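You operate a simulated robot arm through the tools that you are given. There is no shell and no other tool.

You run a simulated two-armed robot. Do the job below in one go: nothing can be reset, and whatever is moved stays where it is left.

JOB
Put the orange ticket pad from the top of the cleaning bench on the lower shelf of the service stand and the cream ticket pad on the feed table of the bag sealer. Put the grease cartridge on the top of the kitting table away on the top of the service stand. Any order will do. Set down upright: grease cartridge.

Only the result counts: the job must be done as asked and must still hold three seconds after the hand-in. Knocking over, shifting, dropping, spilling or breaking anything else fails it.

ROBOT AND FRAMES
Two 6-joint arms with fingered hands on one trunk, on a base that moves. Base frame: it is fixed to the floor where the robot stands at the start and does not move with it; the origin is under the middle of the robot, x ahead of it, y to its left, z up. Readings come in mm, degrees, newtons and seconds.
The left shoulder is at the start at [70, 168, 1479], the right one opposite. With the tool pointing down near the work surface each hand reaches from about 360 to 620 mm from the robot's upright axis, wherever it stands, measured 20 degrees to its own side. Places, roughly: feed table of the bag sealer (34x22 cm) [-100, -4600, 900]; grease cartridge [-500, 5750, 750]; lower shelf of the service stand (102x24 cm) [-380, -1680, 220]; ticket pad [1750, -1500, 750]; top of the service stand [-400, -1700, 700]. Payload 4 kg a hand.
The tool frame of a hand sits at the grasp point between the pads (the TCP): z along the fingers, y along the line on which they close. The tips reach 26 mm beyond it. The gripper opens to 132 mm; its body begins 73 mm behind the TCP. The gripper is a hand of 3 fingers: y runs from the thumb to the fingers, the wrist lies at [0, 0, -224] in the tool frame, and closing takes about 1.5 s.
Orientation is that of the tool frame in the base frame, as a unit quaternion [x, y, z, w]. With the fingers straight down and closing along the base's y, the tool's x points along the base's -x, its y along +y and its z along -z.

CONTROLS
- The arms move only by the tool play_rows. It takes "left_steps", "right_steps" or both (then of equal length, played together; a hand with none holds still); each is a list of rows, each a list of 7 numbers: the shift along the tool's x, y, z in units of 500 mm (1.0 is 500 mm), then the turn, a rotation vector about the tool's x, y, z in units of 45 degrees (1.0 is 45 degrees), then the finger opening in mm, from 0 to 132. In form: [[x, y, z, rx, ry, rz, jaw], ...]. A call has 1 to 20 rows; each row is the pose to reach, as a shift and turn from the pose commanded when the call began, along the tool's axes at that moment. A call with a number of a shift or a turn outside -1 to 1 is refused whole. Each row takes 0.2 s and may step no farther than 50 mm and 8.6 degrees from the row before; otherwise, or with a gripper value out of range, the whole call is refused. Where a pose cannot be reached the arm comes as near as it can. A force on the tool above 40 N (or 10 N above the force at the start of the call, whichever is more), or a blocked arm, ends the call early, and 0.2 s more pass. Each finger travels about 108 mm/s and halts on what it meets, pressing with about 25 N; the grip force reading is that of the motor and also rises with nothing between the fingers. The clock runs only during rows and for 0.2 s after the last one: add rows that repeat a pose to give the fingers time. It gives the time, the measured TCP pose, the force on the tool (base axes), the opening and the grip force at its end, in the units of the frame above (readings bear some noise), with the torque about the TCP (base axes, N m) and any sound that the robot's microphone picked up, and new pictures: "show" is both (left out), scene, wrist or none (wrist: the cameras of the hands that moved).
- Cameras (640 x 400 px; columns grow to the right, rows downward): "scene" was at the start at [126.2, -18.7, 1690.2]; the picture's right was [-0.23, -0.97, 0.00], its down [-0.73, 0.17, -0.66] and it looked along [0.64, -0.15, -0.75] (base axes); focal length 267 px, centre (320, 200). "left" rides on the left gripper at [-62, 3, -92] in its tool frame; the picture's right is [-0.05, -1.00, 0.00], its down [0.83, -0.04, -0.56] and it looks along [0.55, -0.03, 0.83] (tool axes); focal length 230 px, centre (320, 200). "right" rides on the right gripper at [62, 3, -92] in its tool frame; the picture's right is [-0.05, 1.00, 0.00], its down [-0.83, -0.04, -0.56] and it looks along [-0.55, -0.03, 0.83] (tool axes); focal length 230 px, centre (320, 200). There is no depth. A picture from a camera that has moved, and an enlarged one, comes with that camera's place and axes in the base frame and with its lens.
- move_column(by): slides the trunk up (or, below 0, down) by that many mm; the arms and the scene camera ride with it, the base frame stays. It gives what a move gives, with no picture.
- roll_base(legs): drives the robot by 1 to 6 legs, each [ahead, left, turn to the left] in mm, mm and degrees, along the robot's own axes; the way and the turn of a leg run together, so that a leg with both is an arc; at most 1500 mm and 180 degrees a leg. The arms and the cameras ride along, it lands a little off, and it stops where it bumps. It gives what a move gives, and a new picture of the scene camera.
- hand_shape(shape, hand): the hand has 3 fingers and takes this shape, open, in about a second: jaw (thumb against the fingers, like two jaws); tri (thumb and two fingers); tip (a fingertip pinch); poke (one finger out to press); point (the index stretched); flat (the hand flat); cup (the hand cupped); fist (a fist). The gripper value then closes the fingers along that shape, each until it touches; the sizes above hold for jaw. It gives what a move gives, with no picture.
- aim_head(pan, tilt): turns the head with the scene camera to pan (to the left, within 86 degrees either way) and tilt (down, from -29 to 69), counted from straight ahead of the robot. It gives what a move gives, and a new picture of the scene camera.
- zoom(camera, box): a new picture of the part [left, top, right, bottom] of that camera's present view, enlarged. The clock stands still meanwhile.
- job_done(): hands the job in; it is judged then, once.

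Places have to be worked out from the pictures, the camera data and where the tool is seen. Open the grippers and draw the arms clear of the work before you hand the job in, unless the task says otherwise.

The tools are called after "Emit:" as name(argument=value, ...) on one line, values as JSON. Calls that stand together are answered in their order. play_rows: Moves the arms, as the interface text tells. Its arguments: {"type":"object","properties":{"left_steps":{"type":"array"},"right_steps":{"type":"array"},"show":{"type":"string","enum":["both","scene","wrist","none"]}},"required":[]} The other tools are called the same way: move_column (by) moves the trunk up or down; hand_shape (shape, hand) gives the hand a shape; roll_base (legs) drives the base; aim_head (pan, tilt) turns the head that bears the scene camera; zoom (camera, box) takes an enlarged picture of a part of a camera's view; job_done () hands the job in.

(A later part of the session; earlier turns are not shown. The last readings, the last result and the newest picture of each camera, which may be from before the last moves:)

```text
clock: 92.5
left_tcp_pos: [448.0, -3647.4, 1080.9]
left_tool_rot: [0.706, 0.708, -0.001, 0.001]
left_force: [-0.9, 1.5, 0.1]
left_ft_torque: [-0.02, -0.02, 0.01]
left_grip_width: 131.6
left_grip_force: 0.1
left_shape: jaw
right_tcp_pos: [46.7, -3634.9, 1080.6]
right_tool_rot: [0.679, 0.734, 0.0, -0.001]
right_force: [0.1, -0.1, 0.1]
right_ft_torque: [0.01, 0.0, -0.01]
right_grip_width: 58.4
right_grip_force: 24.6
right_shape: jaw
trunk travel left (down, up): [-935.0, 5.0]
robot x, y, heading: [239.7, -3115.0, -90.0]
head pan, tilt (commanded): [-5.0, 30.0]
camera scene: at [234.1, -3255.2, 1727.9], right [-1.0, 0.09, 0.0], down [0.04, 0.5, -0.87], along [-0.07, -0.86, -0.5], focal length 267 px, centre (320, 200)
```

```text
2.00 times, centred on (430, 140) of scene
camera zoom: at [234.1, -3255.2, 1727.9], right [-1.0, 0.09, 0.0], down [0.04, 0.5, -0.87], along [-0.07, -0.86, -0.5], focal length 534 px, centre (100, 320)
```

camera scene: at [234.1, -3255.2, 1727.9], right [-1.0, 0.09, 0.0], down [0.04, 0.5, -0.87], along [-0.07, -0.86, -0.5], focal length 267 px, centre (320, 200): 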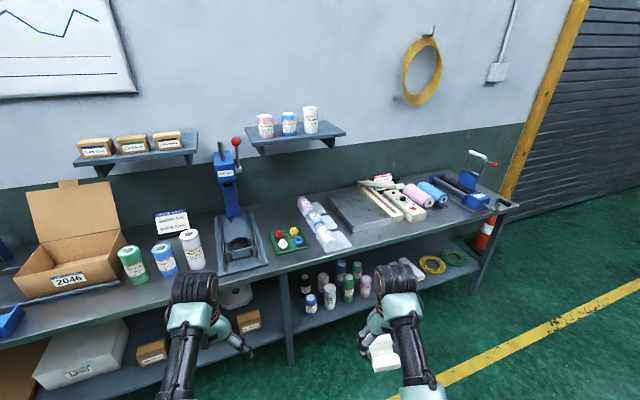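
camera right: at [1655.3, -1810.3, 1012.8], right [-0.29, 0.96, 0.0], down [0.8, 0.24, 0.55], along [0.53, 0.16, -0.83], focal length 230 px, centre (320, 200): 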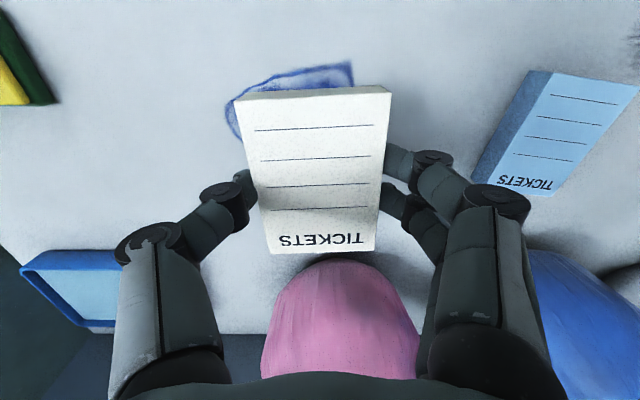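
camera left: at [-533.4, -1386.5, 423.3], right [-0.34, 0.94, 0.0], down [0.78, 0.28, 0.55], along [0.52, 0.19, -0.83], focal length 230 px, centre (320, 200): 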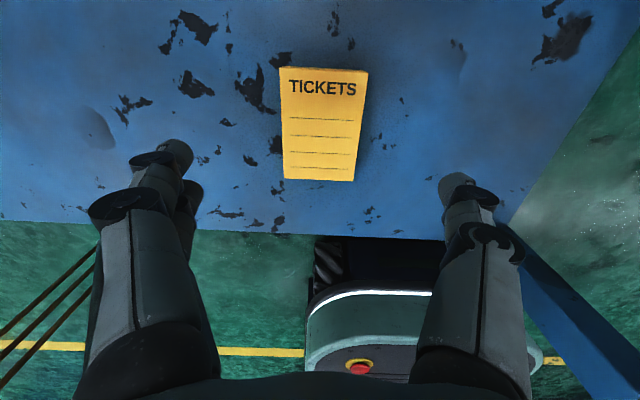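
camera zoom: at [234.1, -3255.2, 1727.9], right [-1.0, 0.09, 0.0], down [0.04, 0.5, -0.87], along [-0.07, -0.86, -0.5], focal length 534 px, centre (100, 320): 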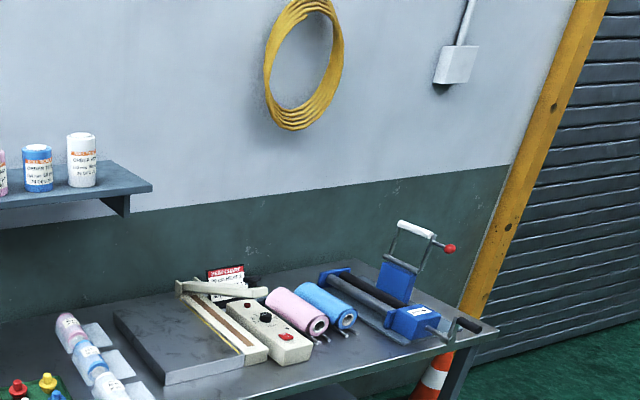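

The feed table is the grey raised plate left of the cream impulse sealer, and this bench too is turned about 16°. Before going in, I swing the empty left arm out to the robot's side so it will not hover over the bench clutter.

Emit:
play_rows(left_steps=[[0.0115, 0.0883, 0, 0, 0, -0.1222, 132], [0.0314, 0.175, 0, 0, 0, -0.2444, 132], [0.0596, 0.2593, 0, 0, 0, -0.3667, 132], [0.0957, 0.3407, 0, 0, 0, -0.4889, 132], [0.1395, 0.4182, 0, 0, 0, -0.6111, 132], [0.1904, 0.491, 0, 0, 0, -0.7333, 132]], show="scene")

```text
clock: 93.9
left_tcp_pos: [693.3, -3550.4, 1081.4]
left_tool_rot: [0.475, 0.88, -0.001, 0.0]
left_force: [0.5, -0.4, -0.1]
left_ft_torque: [-0.02, -0.02, 0.01]
left_grip_width: 132.1
left_grip_force: 0.1
left_shape: jaw
right_tcp_pos: [47.2, -3632.7, 1081.9]
right_tool_rot: [0.679, 0.734, 0.0, -0.001]
right_force: [-0.5, -0.2, -1.4]
right_ft_torque: [-0.03, 0.0, -0.01]
right_grip_width: 58.2
right_grip_force: 25.0
right_shape: jaw
trunk travel left (down, up): [-935.0, 5.0]
robot x, y, heading: [237.9, -3113.6, -90.0]
head pan, tilt (commanded): [-5.0, 30.0]
camera scene: at [236.2, -3252.7, 1728.1], right [-1.0, 0.09, 0.0], down [0.04, 0.5, -0.87], along [-0.08, -0.86, -0.5], focal length 267 px, centre (320, 200)
```

scene: 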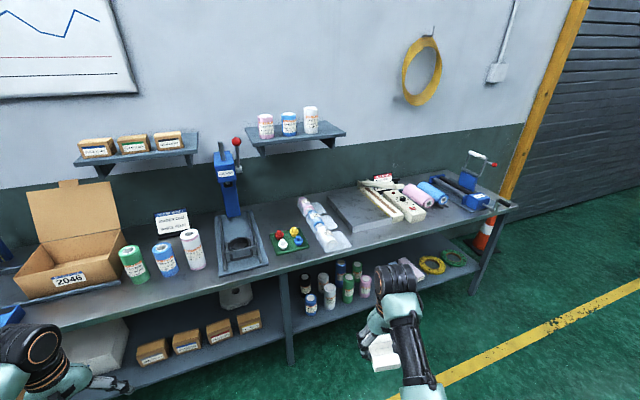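

The swing tracks perfectly. I repeat it for another 33° so the left hand is fully at the side.

Emit:
play_rows(left_steps=[[0.0115, 0.0883, 0, 0, 0, -0.1222, 132], [0.0314, 0.175, 0, 0, 0, -0.2444, 132], [0.0596, 0.2593, 0, 0, 0, -0.3667, 132], [0.0957, 0.3407, 0, 0, 0, -0.4889, 132], [0.1395, 0.4182, 0, 0, 0, -0.6111, 132], [0.1904, 0.491, 0, 0, 0, -0.7333, 132]], show="none")

Emit:
roll_base(legs=[[0, 0, 16], [490, -560, 0]])

```text
clock: 95.3
left_tcp_pos: [795.9, -3465.6, 1041.8]
left_tool_rot: [0.207, 0.978, 0.0, 0.0]
left_force: [-0.2, -0.1, -0.7]
left_ft_torque: [-0.01, 0.01, 0.02]
left_grip_width: 132.0
left_grip_force: 0.1
left_shape: jaw
left hand out of reach, approached as far as the arm can: row 3, 4, 5, 6
right_tcp_pos: [46.9, -3634.9, 1080.6]
right_tool_rot: [0.68, 0.734, 0.0, 0.0]
right_force: [0.4, 0.2, -0.4]
right_ft_torque: [0.02, -0.03, 0.03]
right_grip_width: 58.2
right_grip_force: 25.0
right_shape: jaw
trunk travel left (down, up): [-935.0, 5.0]
robot x, y, heading: [244.0, -3112.0, -90.0]
head pan, tilt (commanded): [-5.0, 30.0]
```

```text
clock: 100.3
left_tcp_pos: [476.7, -3927.0, 1041.5]
left_tool_rot: [0.067, 0.998, -0.001, 0.001]
left_force: [0.4, -1.5, -0.2]
left_ft_torque: [-0.01, 0.0, 0.02]
left_grip_width: 131.9
left_grip_force: 0.0
left_shape: jaw
right_tcp_pos: [-197.6, -4296.9, 1081.2]
right_tool_rot: [0.569, 0.822, 0.0, 0.0]
right_force: [0.5, 0.3, 0.1]
right_ft_torque: [0.0, 0.04, -0.02]
right_grip_width: 58.2
right_grip_force: 24.5
right_shape: jaw
trunk travel left (down, up): [-935.0, 5.0]
robot x, y, heading: [-157.3, -3744.4, -73.6]
head pan, tilt (commanded): [-5.0, 30.0]
camera scene: at [-123.5, -3879.8, 1728.0], right [-0.98, -0.2, 0.0], down [-0.1, 0.49, -0.87], along [0.17, -0.85, -0.5], focal length 267 px, centre (320, 200)
```

scene: 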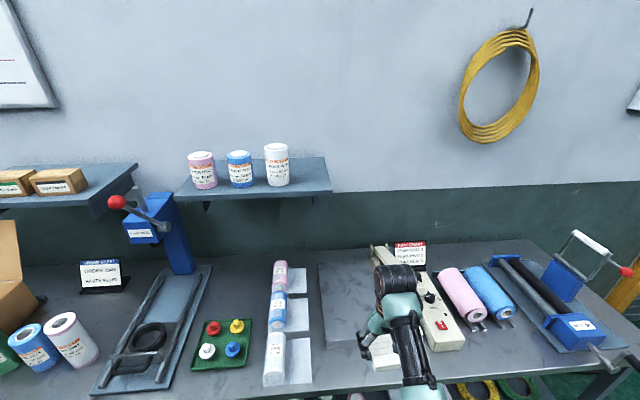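

The robot now faces the sealer bench. I tilt the head down to measure the feed table, the sealer arm and the bench edge.

Emit:
aim_head(pan=-10, tilt=45)

Emit:
zoom(camera="scene", box=[220, 80, 540, 280])

Emit:
zoom(camera="right", box=[0, 0, 640, 400])

```text
clock: 101.0
left_tcp_pos: [475.5, -3926.7, 1041.8]
left_tool_rot: [0.068, 0.998, -0.001, 0.001]
left_force: [-0.2, -0.1, -0.3]
left_ft_torque: [-0.04, 0.02, 0.02]
left_grip_width: 131.6
left_grip_force: 0.1
left_shape: jaw
right_tcp_pos: [-198.7, -4298.5, 1080.6]
right_tool_rot: [0.569, 0.822, -0.001, -0.001]
right_force: [0.5, -0.4, -0.8]
right_ft_torque: [0.02, -0.02, 0.01]
right_grip_width: 58.0
right_grip_force: 25.2
right_shape: jaw
trunk travel left (down, up): [-935.0, 5.0]
robot x, y, heading: [-157.6, -3747.0, -73.3]
head pan, tilt (commanded): [-10.0, 45.0]
camera scene: at [-133.4, -3873.7, 1705.3], right [-0.99, -0.11, 0.0], down [-0.08, 0.7, -0.71], along [0.08, -0.7, -0.71], focal length 267 px, centre (320, 200)
```

scene: 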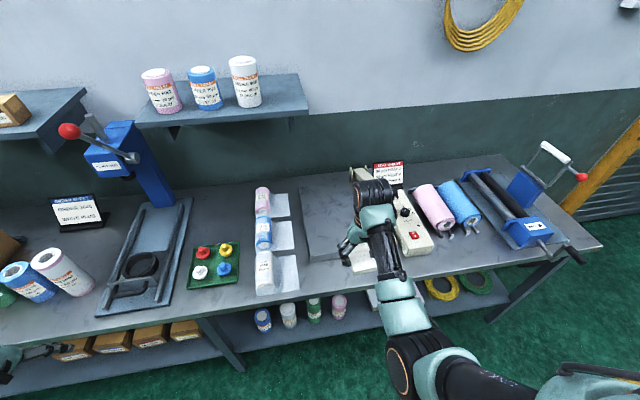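

```text
2.00 times, centred on (380, 180) of scene
camera zoom: at [-133.4, -3873.7, 1705.3], right [-0.99, -0.11, 0.0], down [-0.08, 0.7, -0.71], along [0.08, -0.7, -0.71], focal length 534 px, centre (200, 240)
```

zoom: 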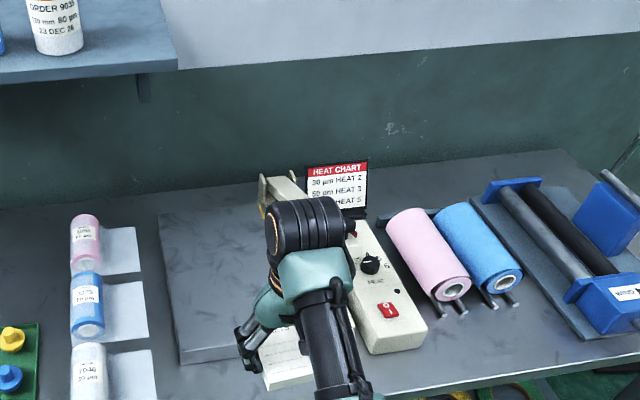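

```text
1.00 times, centred on (320, 200) of right (not enlarged: the box is as wide or as high as the picture)
camera zoom: at [-217.0, -4238.9, 1172.4], right [0.95, 0.3, 0.0], down [0.25, -0.79, 0.55], along [0.17, -0.53, -0.83], focal length 230 px, centre (320, 200)
```

zoom: 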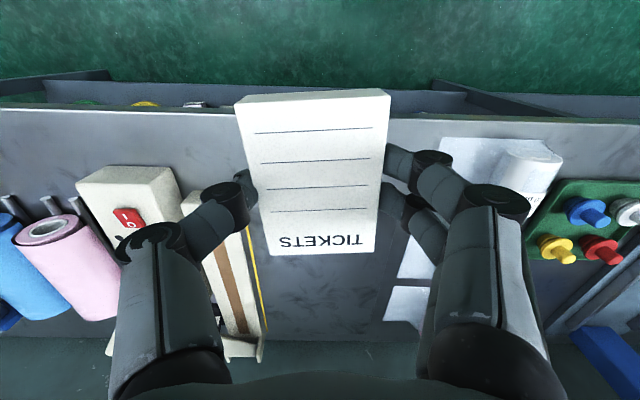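

Combining this with the earlier view, the feed table top is at z≈890 with its front-left corner near [−37, −4403], matching the listed centre. I check where the sealer's raised arm is before reaching in.

Emit:
zoom(camera="scene", box=[280, 130, 480, 255])

Emit:
zoom(camera="right", box=[60, 120, 460, 370])

Emit:
aim_head(pan=-3, tilt=35)

```text
3.20 times, centred on (380, 192) of scene
camera zoom: at [-133.4, -3873.7, 1705.3], right [-0.99, -0.11, 0.0], down [-0.08, 0.7, -0.71], along [0.08, -0.7, -0.71], focal length 855 px, centre (128, 224)
```

zoom: 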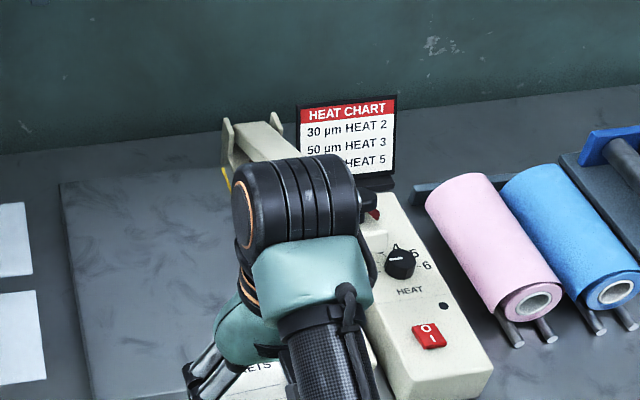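

```text
1.60 times, centred on (260, 245) of right
camera zoom: at [-217.0, -4238.9, 1172.4], right [0.95, 0.3, 0.0], down [0.25, -0.79, 0.55], along [0.17, -0.53, -0.83], focal length 368 px, centre (416, 128)
```

zoom: 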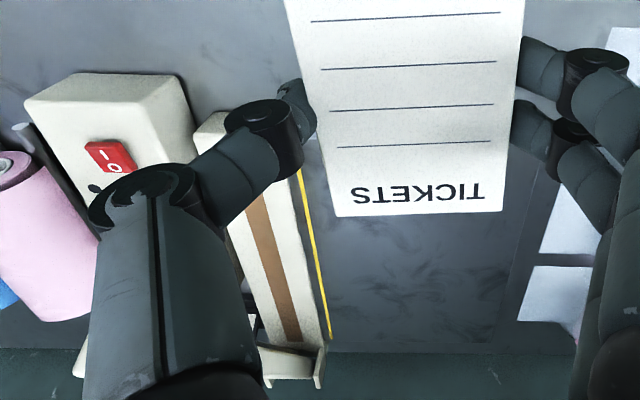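

```text
clock: 101.8
left_tcp_pos: [475.7, -3927.5, 1042.2]
left_tool_rot: [0.067, 0.998, 0.0, 0.0]
left_force: [0.7, 0.0, 0.5]
left_ft_torque: [0.01, 0.02, -0.01]
left_grip_width: 131.9
left_grip_force: 0.0
left_shape: jaw
right_tcp_pos: [-197.8, -4297.2, 1080.1]
right_tool_rot: [0.57, 0.822, 0.001, 0.0]
right_force: [0.6, -0.9, -0.6]
right_ft_torque: [0.04, 0.01, 0.04]
right_grip_width: 58.5
right_grip_force: 25.5
right_shape: jaw
trunk travel left (down, up): [-935.0, 5.0]
robot x, y, heading: [-157.1, -3745.0, -73.7]
head pan, tilt (commanded): [-3.0, 35.0]
camera scene: at [-122.1, -3878.4, 1720.1], right [-0.97, -0.23, 0.0], down [-0.13, 0.56, -0.82], along [0.19, -0.8, -0.57], focal length 267 px, centre (320, 200)
```

scene: 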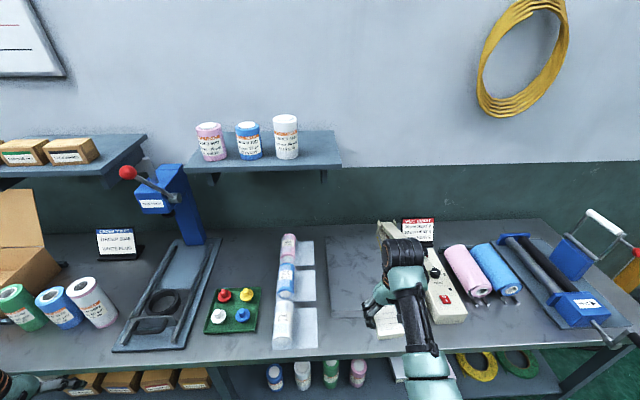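

The sealer's pressing arm is raised above the bar at the table's right side; the hand's lane about 85 mm from the table's left edge stays clear of it. I drive forward 245 and left 39 with the pad high.

Emit:
roll_base(legs=[[150, 39, 0]])

Emit:
roll_base(legs=[[95, 0, 0]])

Emit:
zoom(camera="right", box=[0, 0, 640, 400])

Emit:
aim_head(pan=-15, tilt=55)

```text
clock: 103.2
left_tcp_pos: [553.1, -4058.6, 1043.0]
left_tool_rot: [0.068, 0.998, -0.002, 0.002]
left_force: [0.8, 0.2, 0.5]
left_ft_torque: [-0.01, -0.02, -0.02]
left_grip_width: 132.0
left_grip_force: 0.0
left_shape: jaw
right_tcp_pos: [-120.9, -4428.7, 1081.3]
right_tool_rot: [0.57, 0.822, 0.0, 0.001]
right_force: [0.4, 0.3, -0.4]
right_ft_torque: [-0.04, 0.0, 0.0]
right_grip_width: 58.3
right_grip_force: 25.1
right_shape: jaw
trunk travel left (down, up): [-935.0, 5.0]
robot x, y, heading: [-79.1, -3875.0, -73.8]
head pan, tilt (commanded): [-3.0, 35.0]
camera scene: at [-44.9, -4007.3, 1720.5], right [-0.97, -0.23, 0.0], down [-0.13, 0.56, -0.82], along [0.19, -0.8, -0.57], focal length 267 px, centre (320, 200)
```

scene: 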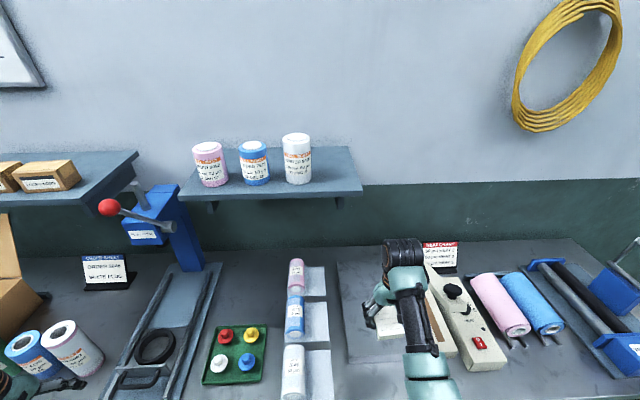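

```text
clock: 104.3
left_tcp_pos: [579.3, -4145.8, 1043.5]
left_tool_rot: [0.068, 0.998, -0.004, 0.002]
left_force: [-0.5, -0.3, -0.1]
left_ft_torque: [-0.03, 0.0, 0.0]
left_grip_width: 131.7
left_grip_force: 0.0
left_shape: jaw
right_tcp_pos: [-94.8, -4514.3, 1082.7]
right_tool_rot: [0.57, 0.821, -0.001, 0.001]
right_force: [-0.2, 0.6, -1.5]
right_ft_torque: [-0.04, -0.04, -0.02]
right_grip_width: 58.3
right_grip_force: 25.1
right_shape: jaw
trunk travel left (down, up): [-935.0, 5.0]
robot x, y, heading: [-52.3, -3966.8, -73.6]
head pan, tilt (commanded): [-3.0, 35.0]
camera scene: at [-19.2, -4091.9, 1721.0], right [-0.97, -0.23, 0.0], down [-0.13, 0.55, -0.82], along [0.19, -0.8, -0.57], focal length 267 px, centre (320, 200)
```

scene: 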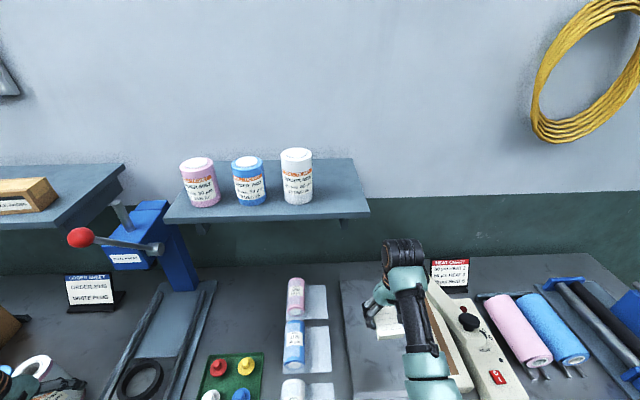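

```text
1.00 times, centred on (320, 200) of right (not enlarged: the box is as wide or as high as the picture)
camera zoom: at [-113.7, -4455.1, 1175.1], right [0.95, 0.3, 0.0], down [0.25, -0.79, 0.56], along [0.17, -0.53, -0.83], focal length 230 px, centre (320, 200)
```

zoom: 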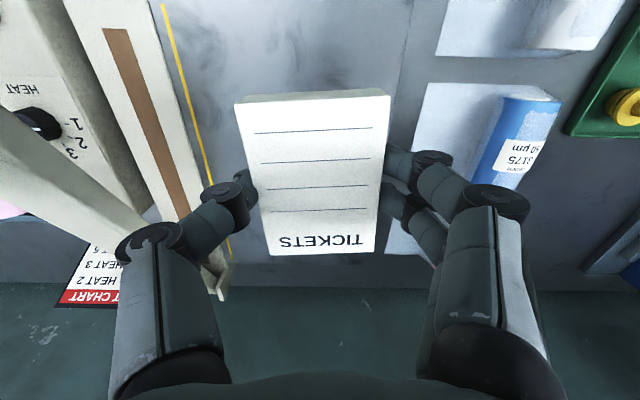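

```text
clock: 105.1
left_tcp_pos: [581.4, -4151.4, 1042.0]
left_tool_rot: [0.068, 0.998, 0.0, 0.0]
left_force: [-0.8, -0.8, -0.1]
left_ft_torque: [0.02, 0.0, -0.01]
left_grip_width: 131.9
left_grip_force: 0.1
left_shape: jaw
right_tcp_pos: [-92.3, -4521.9, 1079.5]
right_tool_rot: [0.57, 0.822, 0.001, -0.002]
right_force: [0.3, -0.7, -1.2]
right_ft_torque: [0.06, -0.03, 0.04]
right_grip_width: 58.3
right_grip_force: 24.9
right_shape: jaw
trunk travel left (down, up): [-935.0, 5.0]
robot x, y, heading: [-48.7, -3965.7, -73.8]
head pan, tilt (commanded): [-15.0, 55.0]
camera scene: at [-34.3, -4089.7, 1691.7], right [-1.0, -0.02, 0.0], down [-0.02, 0.82, -0.57], along [0.01, -0.57, -0.82], focal length 267 px, centre (320, 200)
```

scene: 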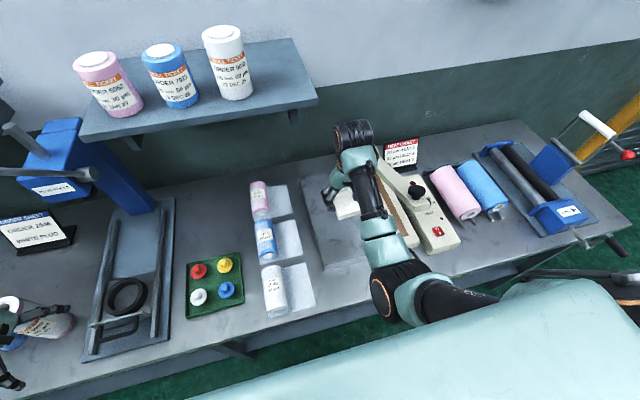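

The hand is centred over the feed table, with the sealer arm well off to its right. I lower the right hand by 110 mm to TCP≈970 and look again.

Emit:
play_rows(right_steps=[[0, 0, 0.055, 0, 0, 0, 40], [0, 0, 0.11, 0, 0, 0, 40], [0, 0, 0.165, 0, 0, 0, 40], [0, 0, 0.22, 0, 0, 0, 40], [0, 0, 0.22, 0, 0, 0, 40]])

```text
clock: 106.3
left_tcp_pos: [581.6, -4151.2, 1042.7]
left_tool_rot: [0.068, 0.998, 0.001, 0.0]
left_force: [0.4, 0.8, 0.1]
left_ft_torque: [-0.01, -0.04, 0.05]
left_grip_width: 131.9
left_grip_force: 0.1
left_shape: jaw
right_tcp_pos: [-92.7, -4519.1, 970.1]
right_tool_rot: [0.57, 0.821, 0.0, -0.001]
right_force: [0.5, 0.1, 0.3]
right_ft_torque: [0.0, -0.01, 0.0]
right_grip_width: 58.5
right_grip_force: 25.0
right_shape: jaw
trunk travel left (down, up): [-935.0, 5.0]
robot x, y, heading: [-49.8, -3965.2, -74.1]
head pan, tilt (commanded): [-15.0, 55.0]
camera scene: at [-35.0, -4087.3, 1691.9], right [-1.0, -0.02, 0.0], down [-0.02, 0.82, -0.57], along [0.01, -0.57, -0.82], focal length 267 px, centre (320, 200)
camera right: at [-112.5, -4460.0, 1062.3], right [0.95, 0.3, 0.0], down [0.25, -0.79, 0.55], along [0.17, -0.53, -0.83], focal length 230 px, centre (320, 200)
```

scene: 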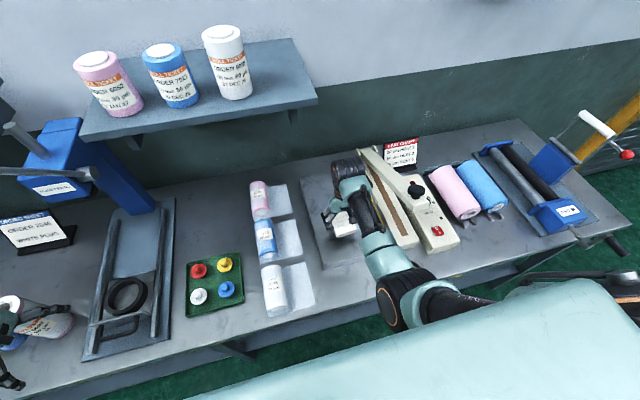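
right: 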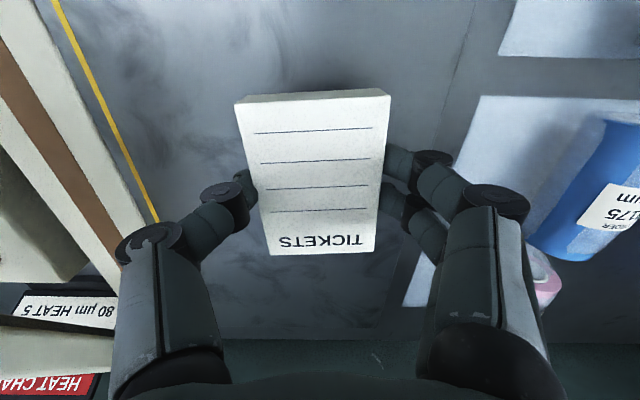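

The wrist views put the table top at about z 875–890. I lower to TCP≈930 and then probe in small steps.

Emit:
play_rows(right_steps=[[0, 0, 0.04, 0, 0, 0, 40], [0, 0, 0.08, 0, 0, 0, 40], [0, 0, 0.08, 0, 0, 0, 40]], show="wrist")

Emit:
play_rows(right_steps=[[0, 0, 0.008, 0, 0, 0, 40], [0, 0, 0.008, 0, 0, 0, 40]], show="none")

Emit:
play_rows(right_steps=[[0, 0, 0.008, 0, 0, 0, 40], [0, 0, 0.008, 0, 0, 0, 40]], show="none")

```text
clock: 107.1
left_tcp_pos: [581.5, -4150.0, 1042.6]
left_tool_rot: [0.068, 0.998, 0.0, 0.001]
left_force: [0.8, 0.3, -0.9]
left_ft_torque: [0.01, -0.01, 0.03]
left_grip_width: 132.1
left_grip_force: 0.0
left_shape: jaw
right_tcp_pos: [-93.3, -4519.1, 928.9]
right_tool_rot: [0.57, 0.822, 0.001, 0.0]
right_force: [-0.2, 1.2, -0.3]
right_ft_torque: [-0.01, 0.0, -0.02]
right_grip_width: 58.0
right_grip_force: 24.7
right_shape: jaw
trunk travel left (down, up): [-935.0, 5.0]
robot x, y, heading: [-53.1, -3966.4, -73.8]
head pan, tilt (commanded): [-15.0, 55.0]
camera right: at [-111.6, -4460.6, 1022.4], right [0.95, 0.3, 0.0], down [0.25, -0.79, 0.55], along [0.17, -0.53, -0.83], focal length 230 px, centre (320, 200)
```

right: 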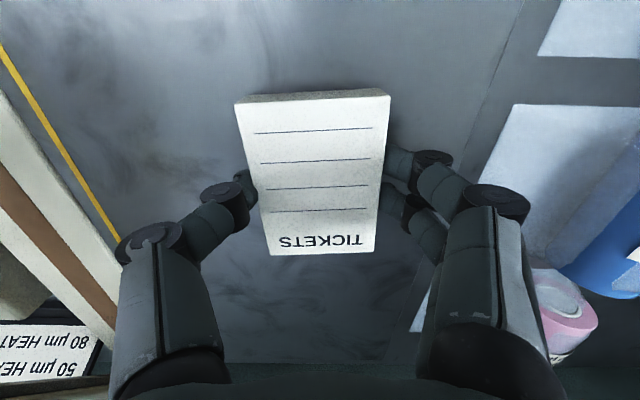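

```text
clock: 107.7
left_tcp_pos: [580.6, -4150.8, 1042.7]
left_tool_rot: [0.068, 0.998, -0.001, 0.0]
left_force: [0.6, -0.4, 0.1]
left_ft_torque: [0.02, 0.0, 0.0]
left_grip_width: 132.0
left_grip_force: 0.0
left_shape: jaw
right_tcp_pos: [-93.2, -4519.8, 926.1]
right_tool_rot: [0.57, 0.822, 0.001, -0.001]
right_force: [0.2, -0.5, -0.2]
right_ft_torque: [-0.01, -0.03, 0.0]
right_grip_width: 57.9
right_grip_force: 25.3
right_shape: jaw
trunk travel left (down, up): [-935.0, 5.0]
robot x, y, heading: [-50.9, -3965.6, -73.5]
head pan, tilt (commanded): [-15.0, 55.0]
```

```text
clock: 108.3
left_tcp_pos: [581.9, -4149.2, 1042.0]
left_tool_rot: [0.069, 0.998, -0.001, 0.001]
left_force: [0.6, -0.1, 0.2]
left_ft_torque: [-0.02, 0.05, -0.02]
left_grip_width: 132.1
left_grip_force: 0.0
left_shape: jaw
right_tcp_pos: [-93.0, -4519.5, 924.0]
right_tool_rot: [0.57, 0.822, -0.002, 0.0]
right_force: [-2.0, 1.3, 13.0]
right_ft_torque: [-0.01, 0.02, 0.02]
right_grip_width: 58.1
right_grip_force: 24.5
right_shape: jaw
trunk travel left (down, up): [-935.0, 5.0]
robot x, y, heading: [-49.7, -3971.6, -74.0]
head pan, tilt (commanded): [-15.0, 55.0]
```

Contact at TCP≈924 (13 N up), so the table is at about 893. I ease up 1 mm and open the fingers moderately.

Emit:
play_rows(right_steps=[[0, 0, -0.003, 0, 0, 0, 60], [0, 0, -0.003, 0, 0, 0, 75], [0, 0, -0.003, 0, 0, 0, 95], [0, 0, -0.003, 0, 0, 0, 100], [0, 0, -0.003, 0, 0, 0, 100]], show="wrist")

```text
clock: 109.5
left_tcp_pos: [581.3, -4149.4, 1043.3]
left_tool_rot: [0.068, 0.998, -0.001, 0.001]
left_force: [-0.3, -0.4, -0.6]
left_ft_torque: [0.0, 0.02, -0.01]
left_grip_width: 131.8
left_grip_force: 0.2
left_shape: jaw
right_tcp_pos: [-92.3, -4519.2, 923.6]
right_tool_rot: [0.57, 0.821, 0.0, -0.001]
right_force: [0.5, -0.1, 0.6]
right_ft_torque: [-0.03, 0.01, -0.01]
right_grip_width: 99.6
right_grip_force: 0.0
right_shape: jaw
trunk travel left (down, up): [-935.0, 5.0]
robot x, y, heading: [-52.0, -3967.3, -73.8]
head pan, tilt (commanded): [-15.0, 55.0]
camera right: at [-111.9, -4460.7, 1015.7], right [0.95, 0.3, 0.0], down [0.25, -0.79, 0.55], along [0.17, -0.53, -0.83], focal length 230 px, centre (320, 200)
```

right: 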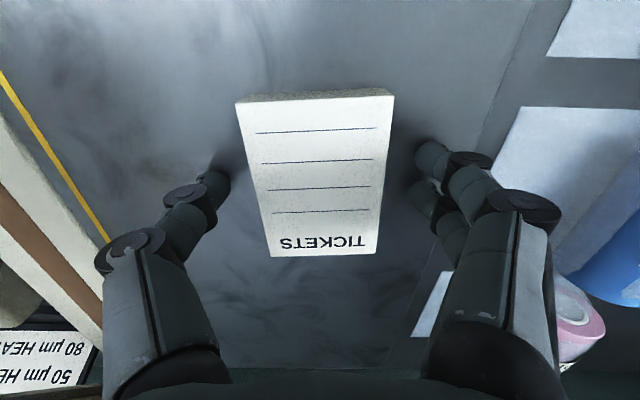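

The cream pad is released on the feed table. I lift the right hand straight up 155 mm and then back the robot away.

Emit:
play_rows(right_steps=[[0, 0, -0.04, 0, 0, 0, 100], [0, 0, -0.12, 0, 0, 0, 100], [0, 0, -0.2, 0, 0, 0, 100], [0, 0, -0.26, 0, 0, 0, 100], [0, 0, -0.31, 0, 0, 0, 100]], show="both")

Emit:
roll_base(legs=[[-500, 0, 0]])

Emit:
zoom(camera="scene", box=[200, 60, 520, 260])

```text
clock: 110.7
left_tcp_pos: [581.4, -4150.7, 1041.9]
left_tool_rot: [0.068, 0.998, -0.001, 0.0]
left_force: [0.2, 0.1, -0.1]
left_ft_torque: [0.0, -0.01, 0.01]
left_grip_width: 131.7
left_grip_force: 0.0
left_shape: jaw
right_tcp_pos: [-94.0, -4519.7, 1079.8]
right_tool_rot: [0.57, 0.822, 0.0, -0.001]
right_force: [-0.3, -0.7, 0.1]
right_ft_torque: [-0.02, 0.0, 0.03]
right_grip_width: 99.7
right_grip_force: 0.0
right_shape: jaw
trunk travel left (down, up): [-935.0, 5.0]
robot x, y, heading: [-50.1, -3965.8, -73.7]
head pan, tilt (commanded): [-15.0, 55.0]
camera scene: at [-35.0, -4086.9, 1691.9], right [-1.0, -0.02, 0.0], down [-0.02, 0.82, -0.57], along [0.01, -0.57, -0.82], focal length 267 px, centre (320, 200)
camera right: at [-112.2, -4460.0, 1171.2], right [0.95, 0.3, 0.0], down [0.25, -0.79, 0.55], along [0.17, -0.53, -0.83], focal length 230 px, centre (320, 200)
```

scene: 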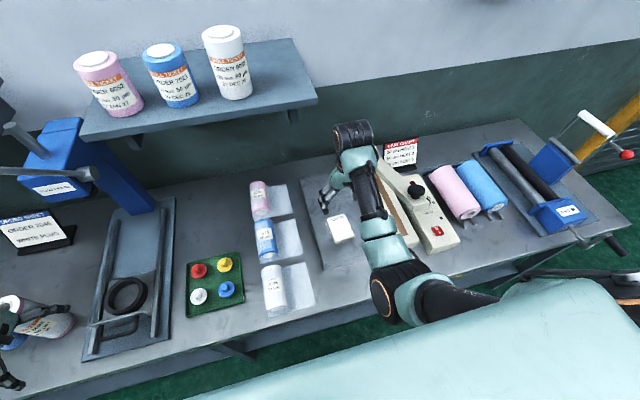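
right: 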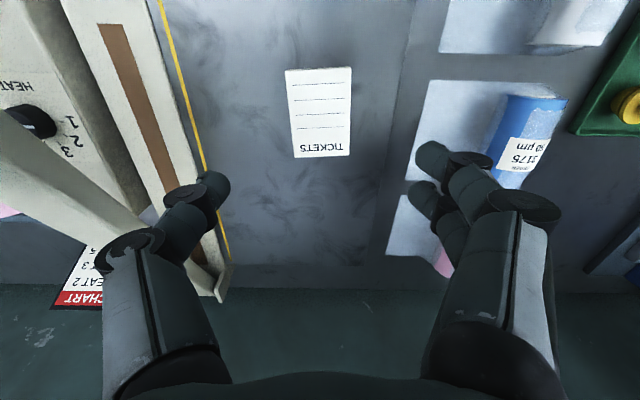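

```text
clock: 113.7
left_tcp_pos: [441.0, -3669.0, 1041.3]
left_tool_rot: [0.069, 0.998, 0.0, 0.0]
left_force: [0.2, -0.8, -0.2]
left_ft_torque: [0.01, -0.01, -0.02]
left_grip_width: 131.7
left_grip_force: 0.0
left_shape: jaw
right_tcp_pos: [-234.6, -4036.9, 1078.1]
right_tool_rot: [0.571, 0.821, 0.002, -0.002]
right_force: [0.9, 0.3, -0.6]
right_ft_torque: [-0.02, -0.01, -0.01]
right_grip_width: 99.7
right_grip_force: 0.1
right_shape: jaw
trunk travel left (down, up): [-935.0, 5.0]
robot x, y, heading: [-190.2, -3485.4, -73.9]
head pan, tilt (commanded): [-15.0, 55.0]
camera scene: at [-174.7, -3605.6, 1691.7], right [-1.0, -0.02, 0.0], down [-0.02, 0.82, -0.57], along [0.01, -0.57, -0.82], focal length 267 px, centre (320, 200)
```

scene: 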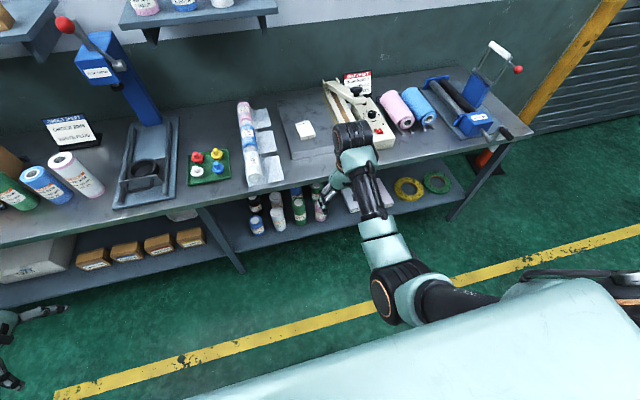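

```text
2.00 times, centred on (360, 160) of scene
camera zoom: at [-174.7, -3605.6, 1691.7], right [-1.0, -0.02, 0.0], down [-0.02, 0.82, -0.57], along [0.01, -0.57, -0.82], focal length 534 px, centre (240, 280)
```

zoom: 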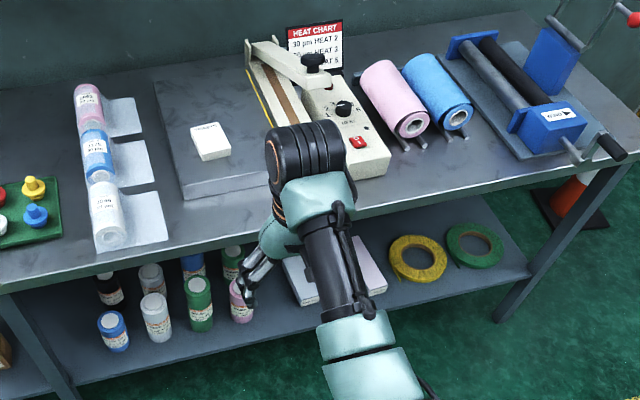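

The cream pad lies on the feed table. Both pads are done, so I swing the left arm back to the front before the long drive to the kitting table.

Emit:
play_rows(left_steps=[[0.0236, -0.0792, 0, 0, 0, 0.1467, 132], [0.0538, -0.1556, 0, 0, 0, 0.2933, 132], [0.0902, -0.2288, 0, 0, 0, 0.44, 132], [0.1328, -0.2984, 0, 0, 0, 0.5867, 132], [0.1808, -0.3638, 0, 0, 0, 0.7333, 132]], show="none")

Emit:
play_rows(left_steps=[[0.0116, -0.0802, -0.016, 0, 0, 0.1467, 132], [0.0302, -0.1588, -0.032, 0, 0, 0.2933, 132], [0.0552, -0.2352, -0.048, 0, 0, 0.44, 132], [0.0866, -0.309, -0.064, 0, 0, 0.5867, 132], [0.1244, -0.3796, -0.078, 0, 0, 0.7333, 132]], show="none")

Emit:
roll_base(legs=[[-200, 550, 0], [0, 0, 90]])

```text
clock: 114.9
left_tcp_pos: [324.6, -3838.0, 1041.3]
left_tool_rot: [0.35, 0.937, 0.002, 0.0]
left_force: [-0.4, -0.3, 0.3]
left_ft_torque: [0.0, 0.01, -0.01]
left_grip_width: 131.9
left_grip_force: 0.1
left_shape: jaw
right_tcp_pos: [-235.2, -4038.1, 1077.2]
right_tool_rot: [0.571, 0.821, 0.002, 0.0]
right_force: [0.0, 0.3, -0.1]
right_ft_torque: [-0.02, -0.01, 0.01]
right_grip_width: 99.6
right_grip_force: 0.0
right_shape: jaw
trunk travel left (down, up): [-935.0, 5.0]
robot x, y, heading: [-192.8, -3483.0, -73.8]
head pan, tilt (commanded): [-15.0, 55.0]
```

```text
clock: 116.1
left_tcp_pos: [151.0, -3939.7, 1080.9]
left_tool_rot: [0.602, 0.799, 0.0, 0.002]
left_force: [0.0, -1.2, 0.8]
left_ft_torque: [-0.01, -0.03, 0.01]
left_grip_width: 131.8
left_grip_force: 0.1
left_shape: jaw
right_tcp_pos: [-237.5, -4037.0, 1079.3]
right_tool_rot: [0.571, 0.821, 0.001, 0.0]
right_force: [-0.1, 0.2, 0.3]
right_ft_torque: [0.01, -0.03, -0.01]
right_grip_width: 99.6
right_grip_force: 0.1
right_shape: jaw
trunk travel left (down, up): [-935.0, 5.0]
robot x, y, heading: [-192.1, -3484.4, -74.0]
head pan, tilt (commanded): [-15.0, 55.0]
```

```text
clock: 123.3
left_tcp_pos: [737.1, -2785.1, 1079.0]
left_tool_rot: [-0.147, 0.989, 0.001, 0.001]
left_force: [-0.2, -0.5, -0.1]
left_ft_torque: [-0.01, 0.01, 0.03]
left_grip_width: 131.8
left_grip_force: 0.1
left_shape: jaw
right_tcp_pos: [841.1, -3171.2, 1077.8]
right_tool_rot: [-0.185, 0.983, 0.0, -0.001]
right_force: [0.2, 0.8, 0.8]
right_ft_torque: [0.01, -0.02, 0.01]
right_grip_width: 99.7
right_grip_force: 0.0
right_shape: jaw
trunk travel left (down, up): [-935.0, 5.0]
robot x, y, heading: [285.3, -3137.2, 17.0]
head pan, tilt (commanded): [-15.0, 55.0]
camera scene: at [406.5, -3119.0, 1691.9], right [0.03, -1.0, 0.0], down [-0.82, -0.03, -0.57], along [0.57, 0.02, -0.82], focal length 267 px, centre (320, 200)
```

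scene: 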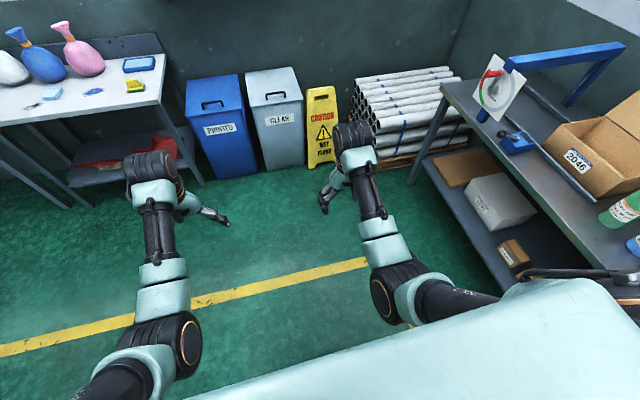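

Both arms are in front again. I turn to the room's long direction and drive past the stand, keeping over half a metre from it.

Emit:
aim_head(pan=0, tilt=25)

Emit:
roll_base(legs=[[0, 0, 90], [120, -418, 0], [1077, -68, 0], [1077, -68, 0]])

```text
clock: 124.2
left_tcp_pos: [737.5, -2784.5, 1080.8]
left_tool_rot: [-0.147, 0.989, -0.001, 0.0]
left_force: [-0.6, -0.7, 0.9]
left_ft_torque: [0.03, 0.01, 0.02]
left_grip_width: 132.0
left_grip_force: 0.0
left_shape: jaw
right_tcp_pos: [840.3, -3172.0, 1078.4]
right_tool_rot: [-0.184, 0.983, 0.0, 0.0]
right_force: [0.1, -0.1, 0.3]
right_ft_torque: [0.02, 0.02, 0.04]
right_grip_width: 99.6
right_grip_force: 0.0
right_shape: jaw
trunk travel left (down, up): [-935.0, 5.0]
robot x, y, heading: [283.7, -3136.4, 16.9]
head pan, tilt (commanded): [0.0, 25.0]
camera scene: at [422.5, -3094.3, 1735.8], right [0.29, -0.96, 0.0], down [-0.41, -0.12, -0.91], along [0.87, 0.26, -0.42], focal length 267 px, centre (320, 200)
```

scene: 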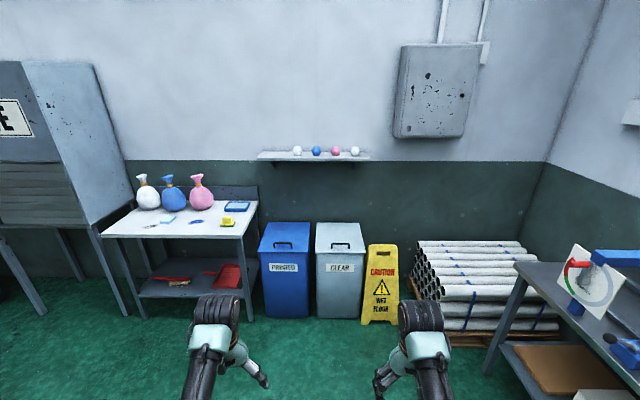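

```text
clock: 141.0
left_tcp_pos: [-163.2, -325.7, 1081.7]
left_tool_rot: [0.799, -0.602, -0.001, -0.001]
left_force: [0.4, 0.0, -0.4]
left_ft_torque: [0.02, -0.01, -0.01]
left_grip_width: 132.1
left_grip_force: 0.2
left_shape: jaw
right_tcp_pos: [225.5, -230.1, 1078.6]
right_tool_rot: [0.821, -0.571, -0.001, 0.001]
right_force: [0.2, 0.1, 0.2]
right_ft_torque: [0.02, 0.0, 0.0]
right_grip_width: 99.8
right_grip_force: 0.1
right_shape: jaw
trunk travel left (down, up): [-935.0, 5.0]
robot x, y, heading: [178.2, -781.2, 105.9]
head pan, tilt (commanded): [0.0, 25.0]
camera scene: at [141.4, -646.3, 1736.0], right [0.96, 0.28, 0.0], down [0.12, -0.41, -0.91], along [-0.25, 0.87, -0.42], focal length 267 px, centre (320, 200)
```

scene: 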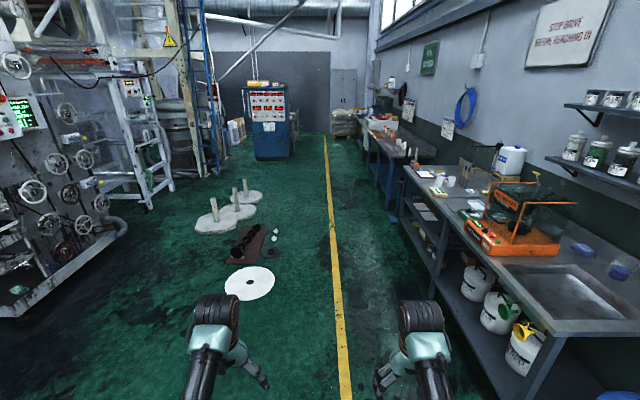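

The corridor ahead is clear along the yellow line. I zoom toward the far right benches to identify the kitting table.

Emit:
zoom(camera="scene", box=[300, 70, 460, 170])

Emit:
roll_base(legs=[[1400, 0, 0], [1400, 0, 0]])

```text
4.00 times, centred on (380, 120) of scene
camera zoom: at [141.4, -646.3, 1736.0], right [0.96, 0.28, 0.0], down [0.12, -0.41, -0.91], along [-0.25, 0.87, -0.42], focal length 1069 px, centre (80, 520)
```

zoom: 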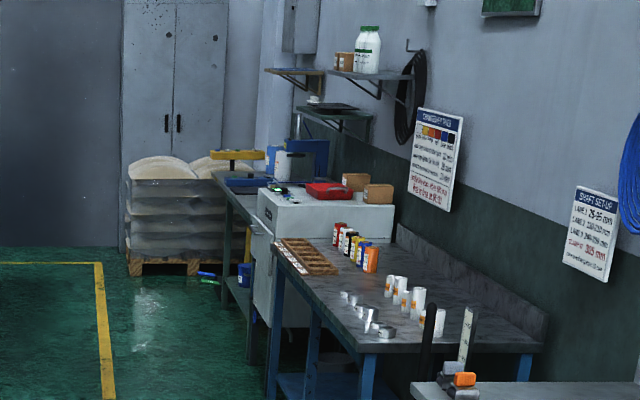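

```text
clock: 154.6
left_tcp_pos: [-944.5, 2365.5, 1080.0]
left_tool_rot: [0.802, -0.598, 0.0, -0.001]
left_force: [-0.2, 0.0, 0.2]
left_ft_torque: [0.01, 0.0, -0.01]
left_grip_width: 132.0
left_grip_force: 0.2
left_shape: jaw
right_tcp_pos: [-556.6, 2465.3, 1078.7]
right_tool_rot: [0.824, -0.566, 0.001, 0.0]
right_force: [0.1, -0.5, -0.5]
right_ft_torque: [-0.01, 0.02, -0.03]
right_grip_width: 99.5
right_grip_force: 0.0
right_shape: jaw
trunk travel left (down, up): [-935.0, 5.0]
robot x, y, heading: [-596.3, 1910.3, 106.7]
head pan, tilt (commanded): [0.0, 25.0]
camera scene: at [-636.5, 2047.7, 1736.0], right [0.96, 0.29, 0.0], down [0.12, -0.4, -0.91], along [-0.26, 0.87, -0.42], focal length 267 px, centre (320, 200)
```

scene: 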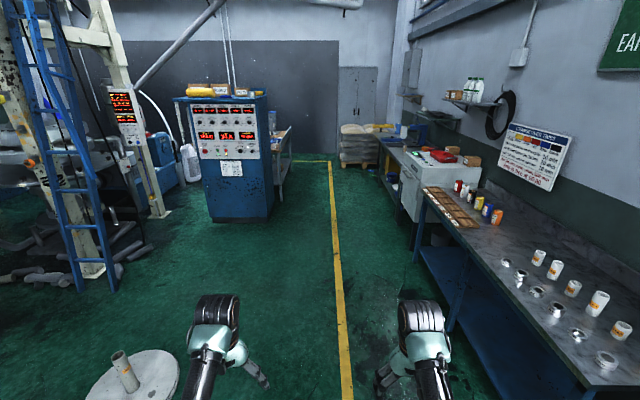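

The target direction corresponds to pixel (409, 156), around the white cabinet and the bench behind it. I zoom there.

Emit:
zoom(camera="scene", box=[330, 90, 500, 196])

Emit:
zoom(camera="scene", box=[370, 110, 450, 160])

Emit:
zoom(camera="scene", box=[250, 70, 350, 140])

```text
3.76 times, centred on (415, 143) of scene
camera zoom: at [-636.5, 2047.7, 1736.0], right [0.96, 0.29, 0.0], down [0.12, -0.4, -0.91], along [-0.26, 0.87, -0.42], focal length 1006 px, centre (-38, 415)
```

zoom: 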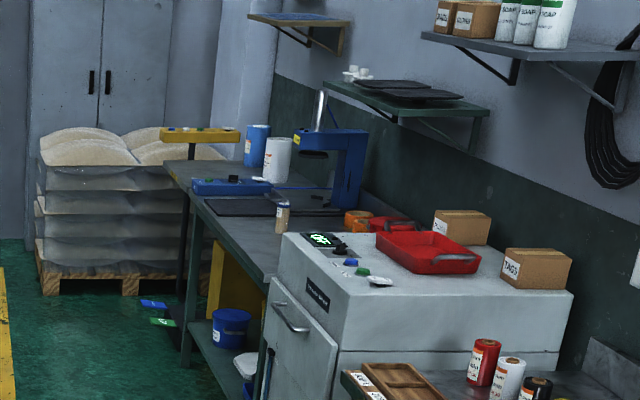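

```text
8.00 times, centred on (410, 135) of scene
camera zoom: at [-636.5, 2047.7, 1736.0], right [0.96, 0.29, 0.0], down [0.12, -0.4, -0.91], along [-0.26, 0.87, -0.42], focal length 2138 px, centre (-400, 720)
```

zoom: 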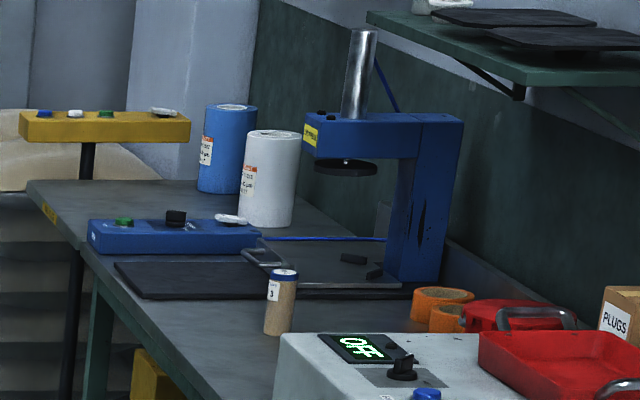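

```text
5.71 times, centred on (300, 105) of scene
camera zoom: at [-636.5, 2047.7, 1736.0], right [0.96, 0.29, 0.0], down [0.12, -0.4, -0.91], along [-0.26, 0.87, -0.42], focal length 1527 px, centre (434, 743)
```

zoom: 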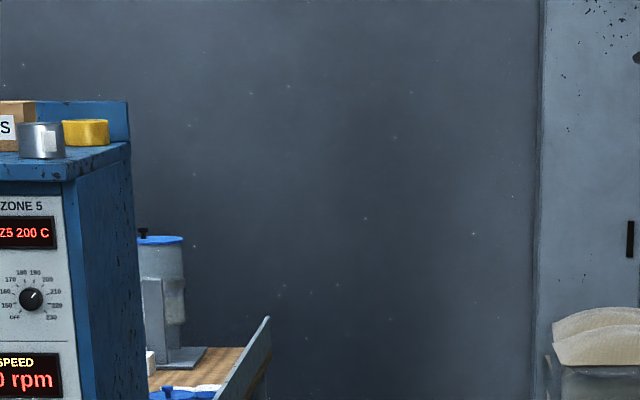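

The kraft tube with the blue cap on the bench beyond the white cabinet matches the listing — that is the grease cartridge, at about [−558, 5790]. I drive further along the corridor to get abreast of it.

Emit:
roll_base(legs=[[1400, 0, 0], [1000, 0, 0]])

Emit:
aim_head(pan=-40, tilt=30)

```text
clock: 166.3
left_tcp_pos: [-1619.5, 4660.3, 1081.4]
left_tool_rot: [0.802, -0.598, -0.001, 0.0]
left_force: [-1.6, 0.1, 1.3]
left_ft_torque: [0.02, -0.01, 0.0]
left_grip_width: 131.9
left_grip_force: 0.1
left_shape: jaw
right_tcp_pos: [-1231.9, 4761.1, 1079.2]
right_tool_rot: [0.824, -0.567, 0.001, 0.0]
right_force: [0.1, 0.0, -0.1]
right_ft_torque: [0.03, 0.01, -0.04]
right_grip_width: 99.9
right_grip_force: 0.0
right_shape: jaw
trunk travel left (down, up): [-935.0, 5.0]
robot x, y, heading: [-1271.7, 4210.0, 106.6]
head pan, tilt (commanded): [0.0, 25.0]
camera scene: at [-1311.2, 4343.6, 1736.0], right [0.96, 0.29, 0.0], down [0.12, -0.4, -0.91], along [-0.26, 0.87, -0.42], focal length 267 px, centre (320, 200)
```

scene: 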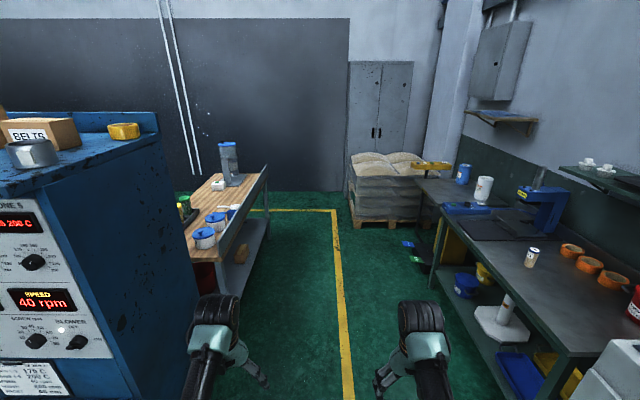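

```text
clock: 167.4
left_tcp_pos: [-1618.8, 4662.6, 1080.3]
left_tool_rot: [0.802, -0.598, -0.001, 0.0]
left_force: [0.7, -0.7, -0.9]
left_ft_torque: [0.02, -0.01, -0.04]
left_grip_width: 132.3
left_grip_force: 0.0
left_shape: jaw
right_tcp_pos: [-1230.3, 4762.1, 1079.8]
right_tool_rot: [0.824, -0.567, 0.001, 0.0]
right_force: [0.4, -0.3, -0.5]
right_ft_torque: [0.01, -0.01, 0.01]
right_grip_width: 99.7
right_grip_force: 0.2
right_shape: jaw
trunk travel left (down, up): [-935.0, 5.0]
robot x, y, heading: [-1270.5, 4210.4, 106.5]
head pan, tilt (commanded): [-40.0, 30.0]
camera scene: at [-1249.4, 4339.3, 1728.0], right [0.92, -0.4, 0.0], down [-0.2, -0.46, -0.87], along [0.34, 0.79, -0.5], focal length 267 px, centre (320, 200)
```

scene: 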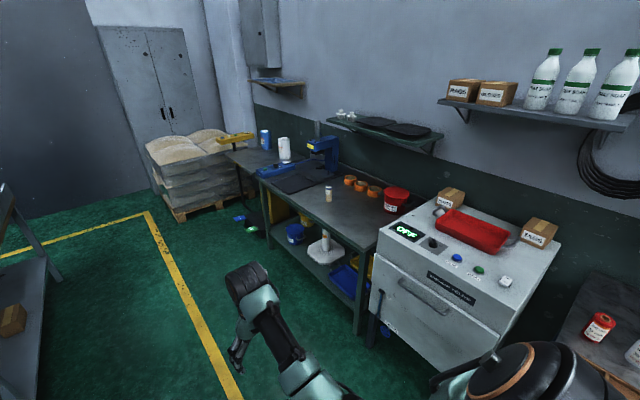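

The kitting table with the cartridge is now ahead-right. I zoom to see the cartridge and its neighbours before choosing the approach.

Emit:
zoom(camera="scene", box=[230, 120, 430, 245])

Emit:
zoom(camera="scene", box=[300, 170, 360, 208])

```text
3.20 times, centred on (330, 182) of scene
camera zoom: at [-1249.4, 4339.3, 1728.0], right [0.92, -0.4, 0.0], down [-0.2, -0.46, -0.87], along [0.34, 0.79, -0.5], focal length 855 px, centre (288, 256)
```

zoom: 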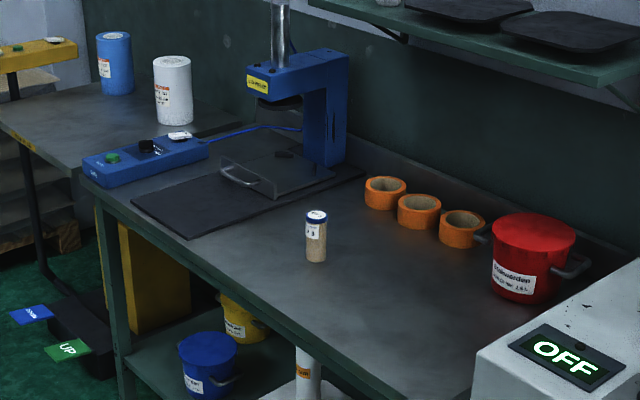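

```text
10.53 times, centred on (330, 189) of scene
camera zoom: at [-1249.4, 4339.3, 1728.0], right [0.92, -0.4, 0.0], down [-0.2, -0.46, -0.87], along [0.34, 0.79, -0.5], focal length 2813 px, centre (215, 316)
```

zoom: 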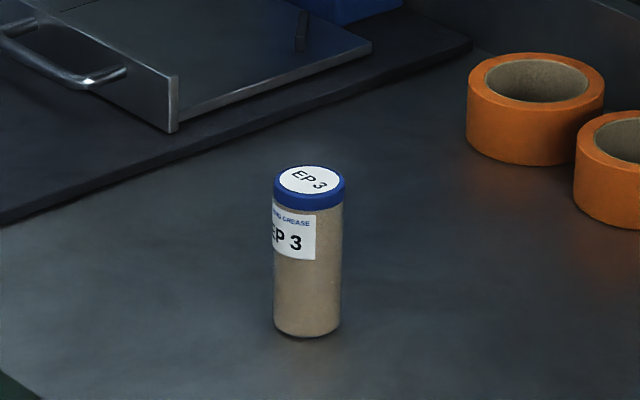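

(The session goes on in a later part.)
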